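You operate a simulated robot arm through the tools that you are given. There is no shell and no other tool. Be economical: measure what you need, move in short steps, check, and stop when the job is done.

You run a simulated robot arm. Do the job below in one go: nothing can be reset, and whatever is moved stays where it is left.

TASK
Take the blue sponge and put it on top of the red game box.

The check looks at the end state, three seconds after you hand in, the way a careful person would. Anything else that was tipped, shoved, dropped, spilled or broken makes it a failure.

THE ROBOT
A 7-joint arm with a two-finger parallel gripper, fixed in place. Base frame: the origin is at the foot of the arm, x ahead of it, y to its left, z up; the work surface is at about z = 0. Readings come in m, rad, newtons and seconds.
With the tool pointing down near the work surface it reaches from about 0.24 to 0.62 m from the base axis. Its first joint turns from -1.152 to 1.152 rad. Payload 2.6 kg.
Tool frame: the origin (TCP) lies between the finger pads and is the grasp point; the fingertips stand 0.03 m ahead of it; z points along the fingers, y is the line along which they close. The gripper opens to 0.094 m. The fingers are 0.028 m wide and 0.01 m thick; the gripper's body (0.05 by 0.096 m) begins 0.055 m behind the TCP.
Orientation is that of the tool frame in the base frame, as a unit quaternion [x, y, z, w]. With the fingers straight down and closing along the base's y, the tool's x points along the base's -x, its y along +y and its z along -z.

THE INTERFACE
- The arm moves only by the tool step_arm. Its argument "commands" is a list of rows, each a list of 6 numbers: the shift along the base's x, y, z in cm, then the turn, a rotation vector about the base's x, y, z in rad. In form: [[x, y, z, wx, wy, wz], ...]. A call has 1 to 10 rows; each row shifts and turns the commanded pose from where the row before left it. "fingers" is the gripper command, from -1 (fully open) to 1 (shut), values between in proportion, set as the call begins (left out, the last holds). Each row takes 0.2 s and may step no farther than 0.05 m and 0.15 rad from the row before; otherwise, or with a gripper value out of range, the whole call is refused. Where a pose cannot be reached the arm comes as near as it can. A force on the tool above 40 N (or 10 N above the force at the start of the call, whichever is more), or a blocked arm, ends the call early, and 0.2 s more pass. The fingers move at their own pace (about 0.072 m/s each) and stop on an object; they squeeze with about 43 N. The grip force told is the motor's: it shows also when the fingers shut on nothing. Time passes only in rows, and 0.2 s behind the last, so rows that do not move let the fingers close. It gives the time, the measured TCP pose, the force on the tool (base axes), the opening and the grip force at its end, in the units of the frame above (readings bear some noise), and new pictures: "pictures" is both (left out), scene, wrist or none.
- Cameras (640 x 400 px; columns grow to the right, rows downward): "scene" is fixed at [0.0462, 0.4496, 0.5511]; the picture's right is [-0.61, -0.79, 0.00], its down [-0.55, 0.42, -0.72] and it looks along [0.57, -0.44, -0.69] (base axes); focal length 351 px, centre (320, 200). "wrist" rides on the gripper at [0.076, 0.014, -0.102] in the tool frame; the picture's right is [-0.18, 0.98, 0.00], its down [-0.75, -0.14, -0.64] and it looks along [-0.63, -0.12, 0.77] (tool axes); focal length 243 px, centre (320, 200). There is no depth. A picture from a camera that has moved, and an enlarged one, comes with that camera's place and axes in the base frame and with its lens.
- zoom(camera, box): a new picture of the part [left, top, right, bottom] of that camera's present view, enlarged. The clock stands still meanwhile.
- job_done(): hands the job in; it is judged then, once.

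Work in short steps. Places have to be worked out from the pictures, the camera data and where the tool is seen: move nearer, look again, correct. Check each grasp and each placing, and mend what went wrong. You have 90 turns and 200 pictures in all, those below and enlarged ones among them. Open the gripper and draw the arm clear of the work before you hand the job in, unless the task says otherwise; then end with one line.

The tools are called after "Request:" as name(argument=value, ...) on one line, values as JSON. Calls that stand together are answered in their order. step_arm: Moves the arm, as the interface text tells. Its arguments: {"type":"object","properties":{"commands":{"type":"array"},"fingers":{"type":"number"},"pictures":{"type":"string","enum":["both","scene","wrist","none"]}},"required":["commands"]} The other tools are called the same way: zoom (camera, box) takes an enlarged picture of a part of a camera's view; job_done () hands the job in.

At the start:

```text
clock: 0.0
ee_pos: [0.2887, 0.2153, 0.2781]
ee_rot: [0.0, 1.0, 0.0, 0.0]
force: [-1.2, 0.0, -0.4]
gripper_width: 0.094
finger_force: 0.1
```

scene: 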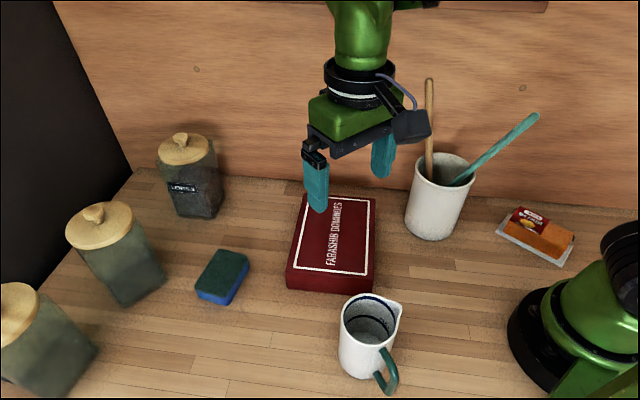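
wrist: 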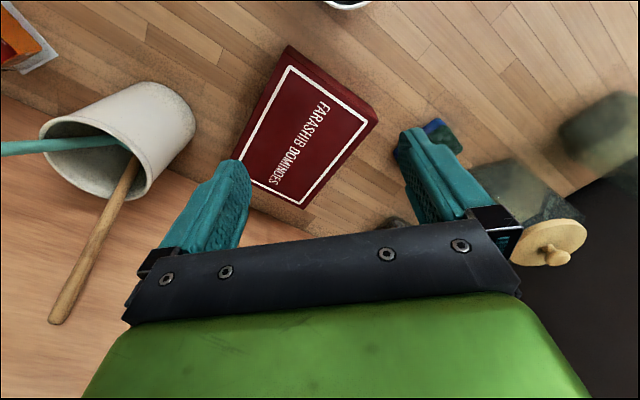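

The blue sponge looks to be near (0.44, 0.37), and the box top near (0.37, 0.16). I'll enlarge both to get their edges.

Request:
zoom(camera="scene", box=[170, 230, 282, 320])

Request:
zoom(camera="scene", box=[260, 180, 404, 300])

```text
4.44 times, centred on (226, 275) of scene
camera zoom: at [0.0462, 0.4496, 0.5511], right [-0.61, -0.79, 0.0], down [-0.55, 0.42, -0.72], along [0.57, -0.44, -0.69], focal length 1559 px, centre (738, -133)
```

zoom: 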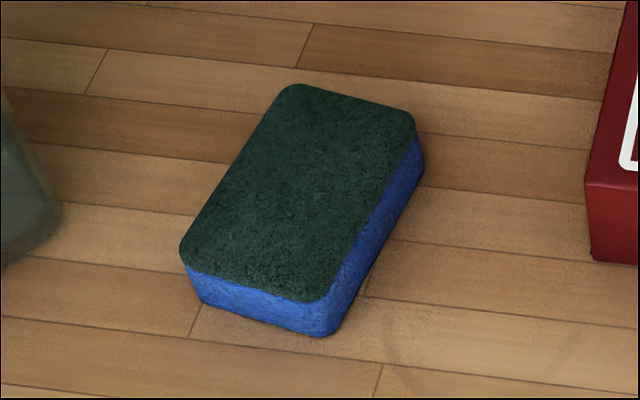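

```text
3.33 times, centred on (332, 240) of scene
camera zoom: at [0.0462, 0.4496, 0.5511], right [-0.61, -0.79, 0.0], down [-0.55, 0.42, -0.72], along [0.57, -0.44, -0.69], focal length 1169 px, centre (280, 67)
```

zoom: 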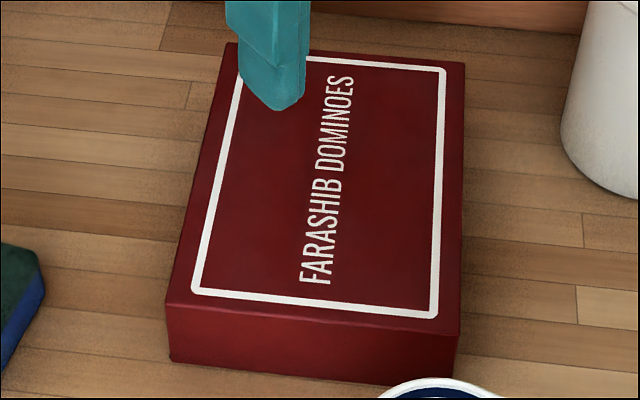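

The sponge's centre comes out at about (0.440, 0.365). It's about 0.06 × 0.09 m with its top near z = 0.025, and its short side lies about 33° from x. The box top is near z = 0.05, centred at (0.375, 0.160). I'll move over the sponge, turn the tool by -0.986 rad, then look.

Request:
step_arm(commands=[[1.89, 1.87, 0, 0, 0, -0.12325], [1.89, 1.87, 0, 0, 0, -0.12325], [1.89, 1.87, 0, 0, 0, -0.12325], [1.89, 1.87, 0, 0, 0, -0.12325], [1.89, 1.87, -2, 0, 0, -0.12325], [1.89, 1.87, -3, 0, 0, -0.12325], [1.89, 1.87, -3, 0, 0, -0.12325], [1.89, 1.87, -3, 0, 0, -0.12325], [0, 0, 0, 0, 0, 0]], fingers=-1)

```text
clock: 2.0
ee_pos: [0.4374, 0.3652, 0.1671]
ee_rot: [0.474, 0.88, 0.0, 0.0]
force: [0.7, 0.3, -0.3]
gripper_width: 0.0939
finger_force: 0.1
camera wrist: at [0.4093, 0.4368, 0.2701], right [0.92, 0.39, 0.0], down [0.3, -0.71, 0.64], along [0.25, -0.59, -0.77], focal length 243 px, centre (320, 200)
```

scene: 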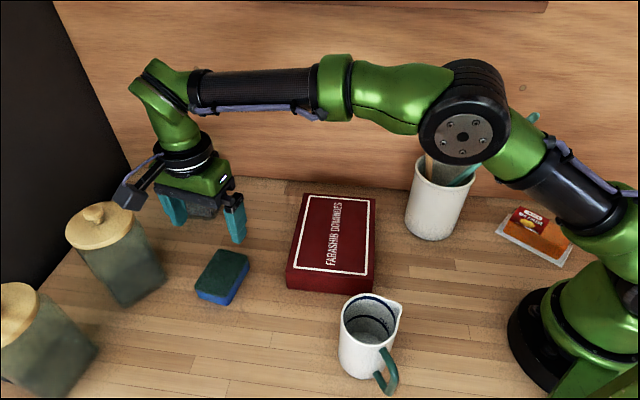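
wrist: 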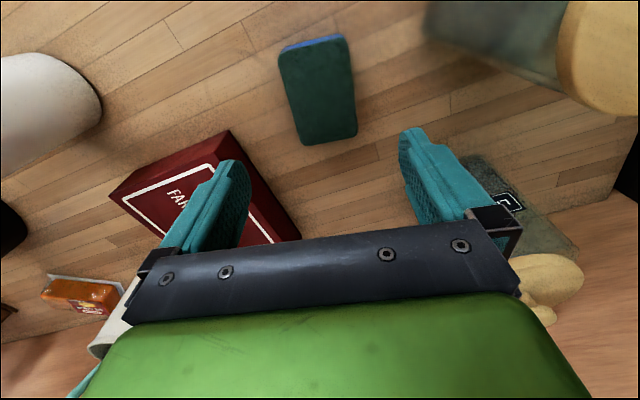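

The wrist view puts the sponge at about (0.440, 0.368), with its long axis at -56°, which matches the tool. I'll shift slightly and come down around it, checking before the last bit.

Request:
step_arm(commands=[[0.2, 0.2, -2.5, 0, 0, 0], [0, 0, -2.5, 0, 0, 0], [0, 0, -2.5, 0, 0, 0], [0, 0, -1.5, 0, 0, 0], [0, 0, 0, 0, 0, 0]])

```text
clock: 3.2
ee_pos: [0.441, 0.368, 0.0789]
ee_rot: [0.473, 0.881, 0.001, 0.001]
force: [-0.6, -0.4, -0.4]
gripper_width: 0.0938
finger_force: 0.0
camera wrist: at [0.4123, 0.4396, 0.1793], right [0.92, 0.39, 0.0], down [0.3, -0.71, 0.64], along [0.25, -0.59, -0.77], focal length 243 px, centre (320, 200)
```

scene: 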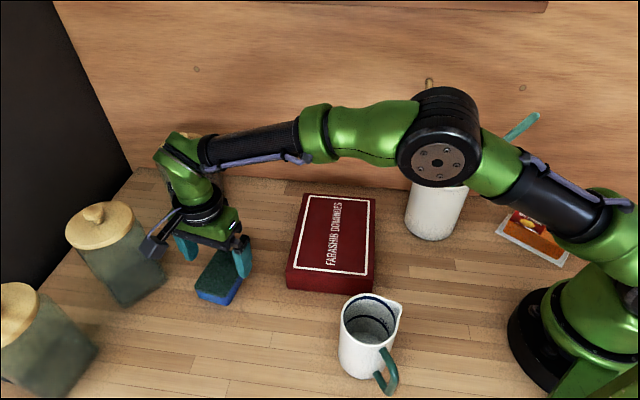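
wrist: 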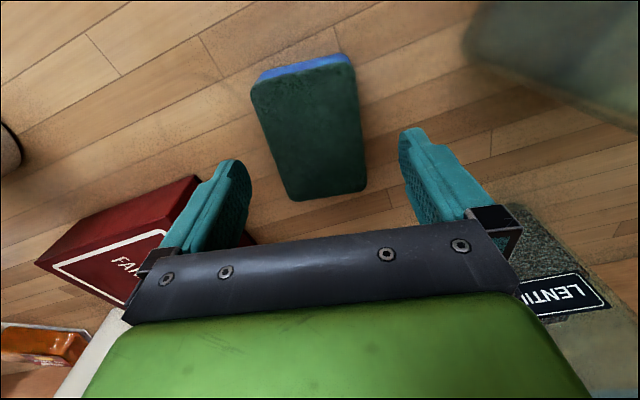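

The sponge sits between the fingers, a few mm toward the camera side. I'll make a small shift, descend to z ≈ 0.036 and close the gripper.

Request:
step_arm(commands=[[-0.2, 0.4, -1.5, 0, 0, 0], [0, 0, -1.5, 0, 0, 0], [0, 0, -1.2, 0, 0, 0], [0, 0, 0, 0, 0, 0]])

Request:
step_arm(commands=[[0, 0, 0, 0, 0, 0], [0, 0, 0, 0, 0, 0], [0, 0, 0, 0, 0, 0], [0, 0, 0, 0, 0, 0]], fingers=1)

```text
clock: 4.2
ee_pos: [0.4382, 0.3721, 0.0359]
ee_rot: [0.474, 0.881, -0.001, 0.0]
force: [-0.9, -1.2, -0.8]
gripper_width: 0.0942
finger_force: 0.1
camera wrist: at [0.4103, 0.444, 0.1376], right [0.92, 0.39, 0.0], down [0.3, -0.71, 0.64], along [0.25, -0.59, -0.77], focal length 243 px, centre (320, 200)
```

scene: 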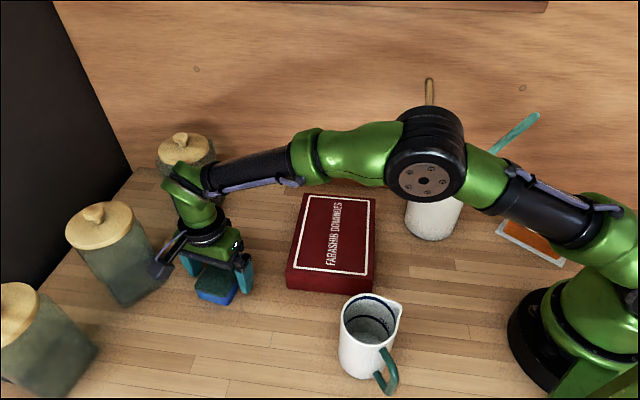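
wrist: 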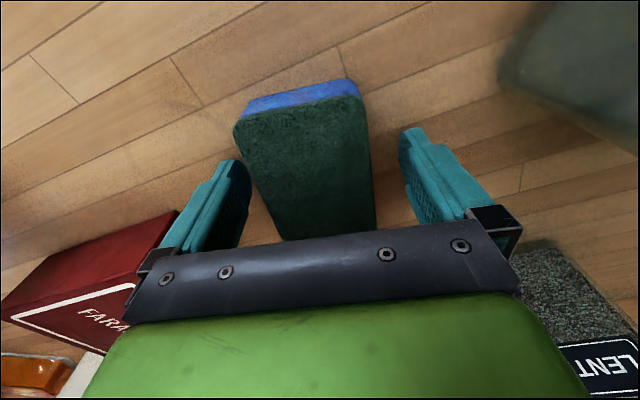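

```text
clock: 5.2
ee_pos: [0.4393, 0.372, 0.0362]
ee_rot: [0.473, 0.881, -0.001, 0.0]
force: [-0.3, -0.6, 0.4]
gripper_width: 0.0636
finger_force: 42.4
camera wrist: at [0.4103, 0.444, 0.138], right [0.92, 0.39, 0.0], down [0.3, -0.71, 0.64], along [0.25, -0.59, -0.77], focal length 243 px, centre (320, 200)
```

scene: 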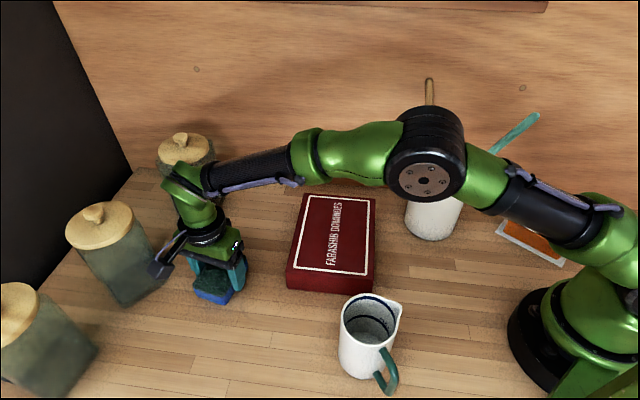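
wrist: 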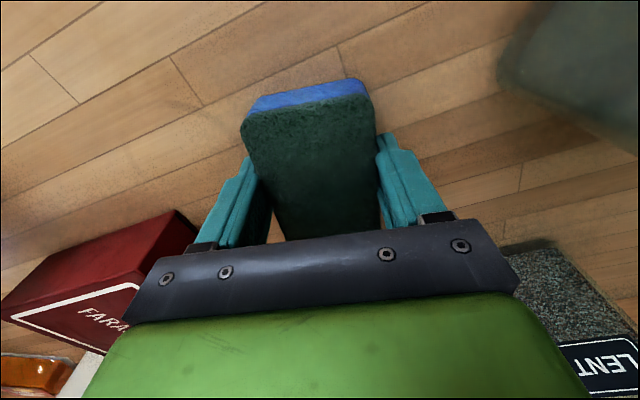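

The grip holds at 0.0636 m with 42 N. I'll lift straight up and check that the sponge comes along.

Request:
step_arm(commands=[[0, 0, 2, 0, 0, 0], [0, 0, 3, 0, 0, 0], [0, 0, 4, 0, 0, 0], [0, 0, 3, 0, 0, 0], [0, 0, 0, 0, 0, 0]])

```text
clock: 6.4
ee_pos: [0.4399, 0.3709, 0.155]
ee_rot: [0.473, 0.881, 0.0, 0.0]
force: [0.3, -0.7, 0.5]
gripper_width: 0.0639
finger_force: 42.2
camera wrist: at [0.4102, 0.4436, 0.2574], right [0.92, 0.39, 0.0], down [0.3, -0.71, 0.64], along [0.25, -0.59, -0.77], focal length 243 px, centre (320, 200)
```

scene: 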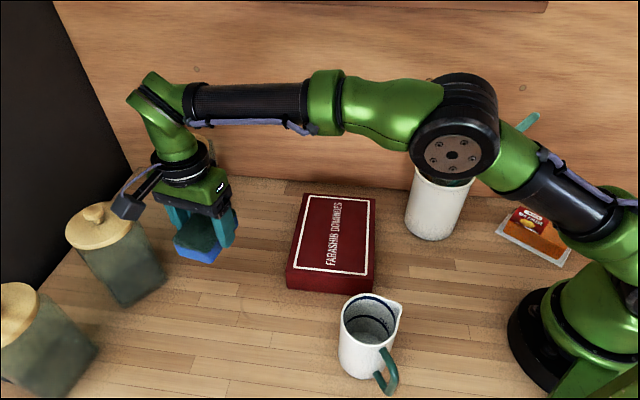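
wrist: 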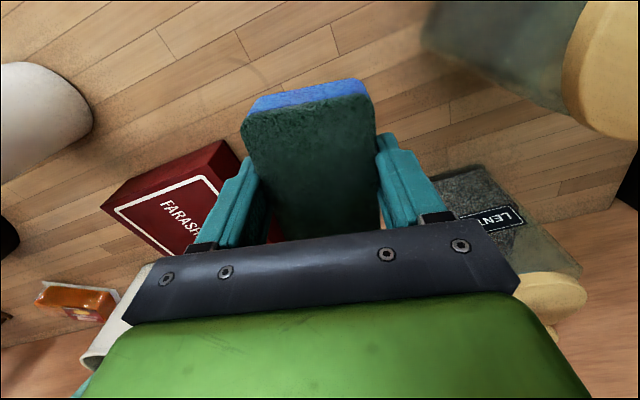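

The sponge is held level. Next I'll carry it over the box centre and turn +0.2 rad to line it up with the box.

Request:
step_arm(commands=[[-0.93, -3, 0, 0, 0, 0.03], [-0.93, -3, 0, 0, 0, 0.03], [-0.93, -3, 0, 0, 0, 0.03], [-0.93, -3, 0, 0, 0, 0.03], [-0.93, -3, 0, 0, 0, 0.03], [-0.93, -3, 0, 0, 0, 0.03], [-0.93, -3, 0, 0, 0, 0.02], [0, 0, 0, 0, 0, 0]])

```text
clock: 8.2
ee_pos: [0.3738, 0.1627, 0.1554]
ee_rot: [0.382, 0.924, 0.0, 0.0]
force: [0.7, -0.2, 0.5]
gripper_width: 0.0636
finger_force: 42.7
camera wrist: at [0.3313, 0.2262, 0.2575], right [0.82, 0.57, 0.0], down [0.43, -0.63, 0.64], along [0.36, -0.53, -0.77], focal length 243 px, centre (320, 200)
```

scene: 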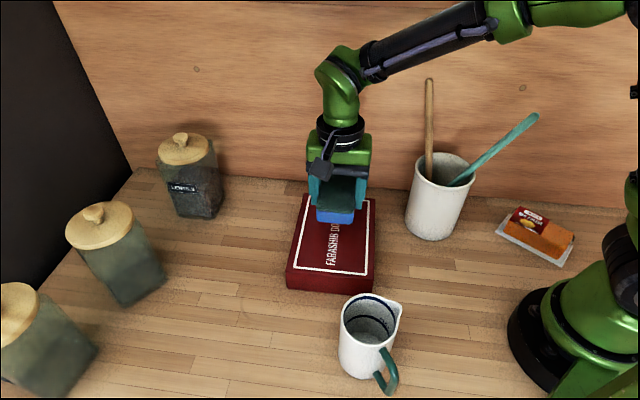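
wrist: 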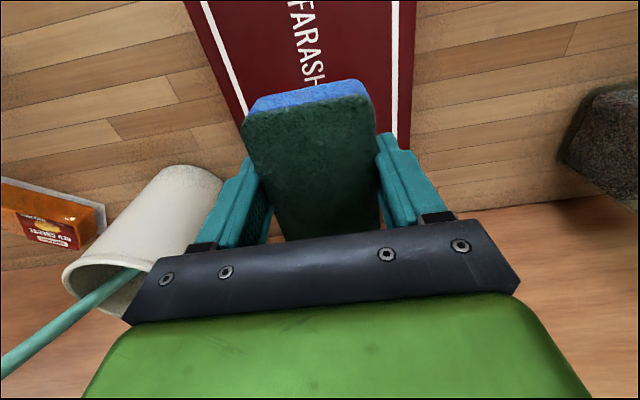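

The sponge is over the box centre and lined up with it. I expect contact at TCP z ≈ 0.086, so I'll come down to about 0.096 and look.

Request:
step_arm(commands=[[0, 0, -2, 0, 0, 0], [0, 0, -2, 0, 0, 0], [0, 0, -1.5, 0, 0, 0], [0, 0, -0.5, 0, 0, 0], [0, 0, 0, 0, 0, 0]])

Request:
zoom(camera="scene", box=[270, 180, 398, 300])

```text
clock: 9.4
ee_pos: [0.3732, 0.1606, 0.0942]
ee_rot: [0.383, 0.924, 0.0, 0.0]
force: [0.0, -0.5, -0.3]
gripper_width: 0.0632
finger_force: 42.8
camera wrist: at [0.3309, 0.2254, 0.1975], right [0.83, 0.56, 0.0], down [0.43, -0.63, 0.64], along [0.36, -0.53, -0.77], focal length 243 px, centre (320, 200)
```

scene: 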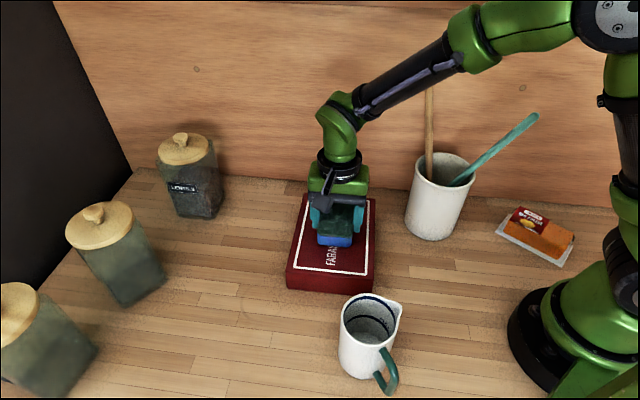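
wrist: 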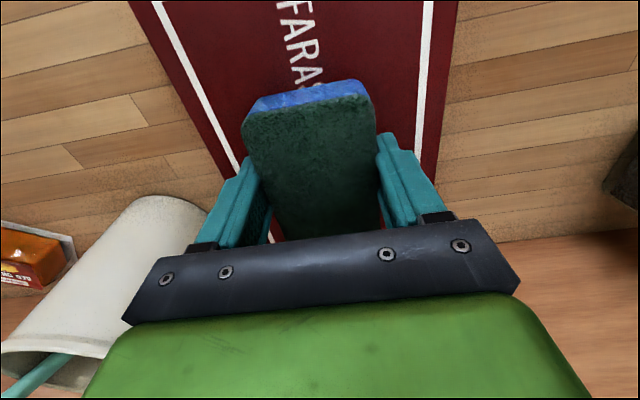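

```text
3.33 times, centred on (334, 240) of scene
camera zoom: at [0.0462, 0.4496, 0.5511], right [-0.61, -0.79, 0.0], down [-0.55, 0.42, -0.72], along [0.57, -0.44, -0.69], focal length 1169 px, centre (273, 67)
```

zoom: 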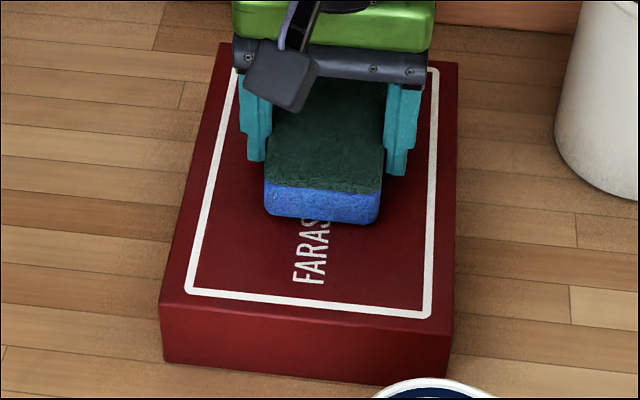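

The sponge is still just above the lid, with no contact force yet. I'll lower it in small steps, watching the force.

Request:
step_arm(commands=[[0, 0, -0.3, 0, 0, 0], [0, 0, -0.2, 0, 0, 0], [0, 0, 0, 0, 0, 0]], pictures="none")

```text
clock: 10.2
ee_pos: [0.3751, 0.1616, 0.0906]
ee_rot: [0.383, 0.924, 0.0, 0.0]
force: [-0.8, -0.8, 2.6]
gripper_width: 0.0635
finger_force: 42.9
```

The force has risen to 2.6 N, which may be first contact. I'll go 2 mm lower to confirm.

Request:
step_arm(commands=[[0, 0, -0.1, 0, 0, 0], [0, 0, -0.1, 0, 0, 0], [0, 0, 0, 0, 0, 0]])

```text
clock: 11.0
ee_pos: [0.3757, 0.1615, 0.0901]
ee_rot: [0.383, 0.924, 0.001, 0.001]
force: [-7.5, -1.1, 32.0]
gripper_width: 0.0633
finger_force: 43.3
camera wrist: at [0.3327, 0.2261, 0.192], right [0.83, 0.56, 0.0], down [0.43, -0.63, 0.64], along [0.37, -0.53, -0.77], focal length 243 px, centre (320, 200)
```

scene: 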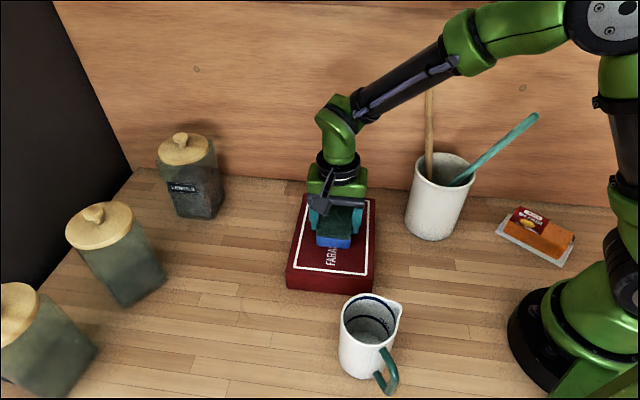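
wrist: 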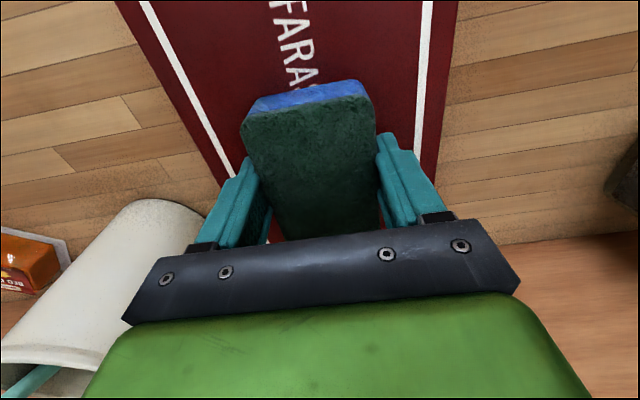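

Contact is clear at 32 N. I'll back off 2 mm to take the pressure away, then open the gripper.

Request:
step_arm(commands=[[0, 0, 0.2, 0, 0, 0], [0, 0, 0, 0, 0, 0]], pictures="none")

Request:
step_arm(commands=[[0, 0, 0, 0, 0, 0], [0, 0, 0, 0, 0, 0], [0, 0, 0, 0, 0, 0]], fingers=-1)

```text
clock: 11.6
ee_pos: [0.3752, 0.1601, 0.0899]
ee_rot: [0.382, 0.924, 0.0, 0.001]
force: [5.1, 3.2, 9.2]
gripper_width: 0.0636
finger_force: 43.2
```

```text
clock: 12.4
ee_pos: [0.3732, 0.1615, 0.0908]
ee_rot: [0.383, 0.924, 0.0, 0.0]
force: [-0.2, -0.3, -0.5]
gripper_width: 0.094
finger_force: 0.0
camera wrist: at [0.3318, 0.2257, 0.1922], right [0.83, 0.56, 0.0], down [0.43, -0.63, 0.64], along [0.36, -0.53, -0.77], focal length 243 px, centre (320, 200)
```

scene: 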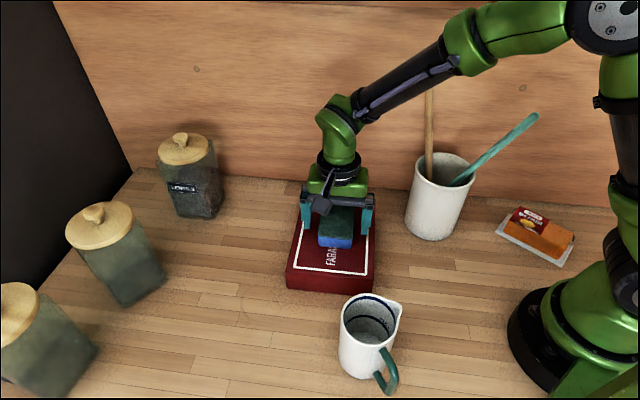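
wrist: 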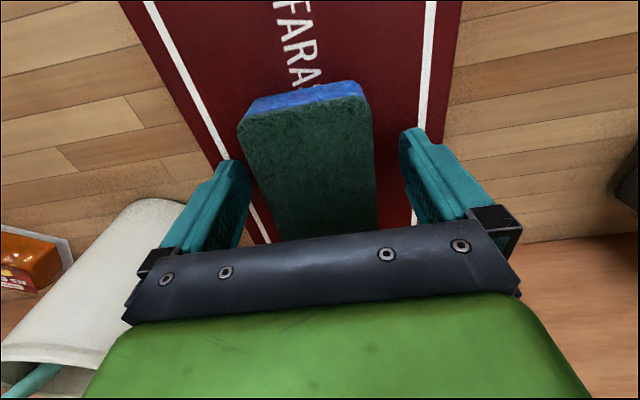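

The fingers are open and clear of the sponge, which rests on the box. I'll rise straight up and out of the way.

Request:
step_arm(commands=[[0, 0, 2, 0, 0, 0], [0, 0, 4, 0, 0, 0], [0, 0, 4, 0, 0, 0], [0, 0, 4, 0, 0, 0], [0, 0, 4, 0, 0, 0], [0, 0, 0, 0, 0, 0], [0, 0, 0, 0, 0, 0]])

```text
clock: 14.0
ee_pos: [0.3735, 0.1592, 0.2721]
ee_rot: [0.382, 0.924, 0.0, 0.0]
force: [-0.7, 0.3, 0.3]
gripper_width: 0.0939
finger_force: 0.0
camera wrist: at [0.3321, 0.225, 0.3739], right [0.83, 0.57, 0.0], down [0.43, -0.63, 0.64], along [0.36, -0.53, -0.77], focal length 243 px, centre (320, 200)
```

scene: 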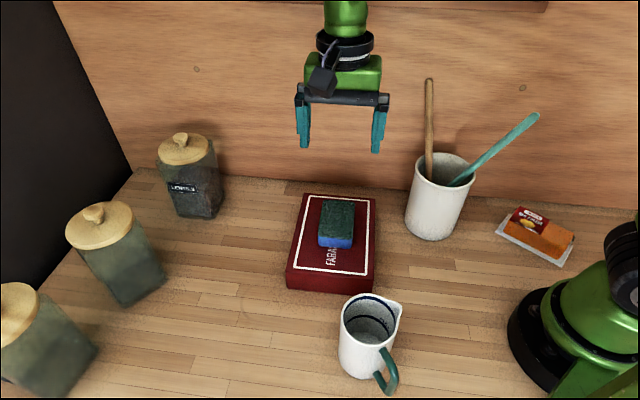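
wrist: 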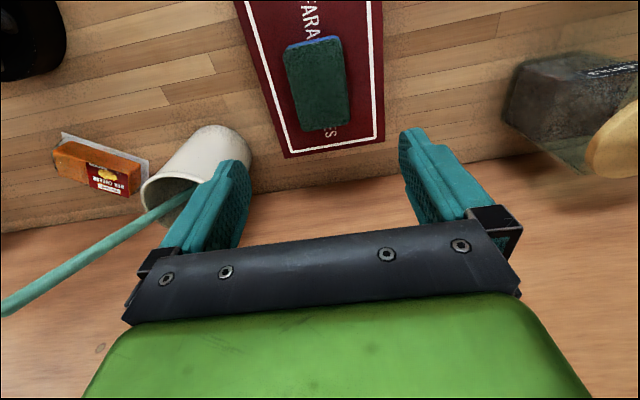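

The sponge lies flat in the middle of the box, nothing else has moved, and the arm is clear with the gripper open. I'm handing in.

Request:
job_done()

```text
The job is handed in.
```

The blue sponge is lying flat on top of the red game box, and nothing else was moved.
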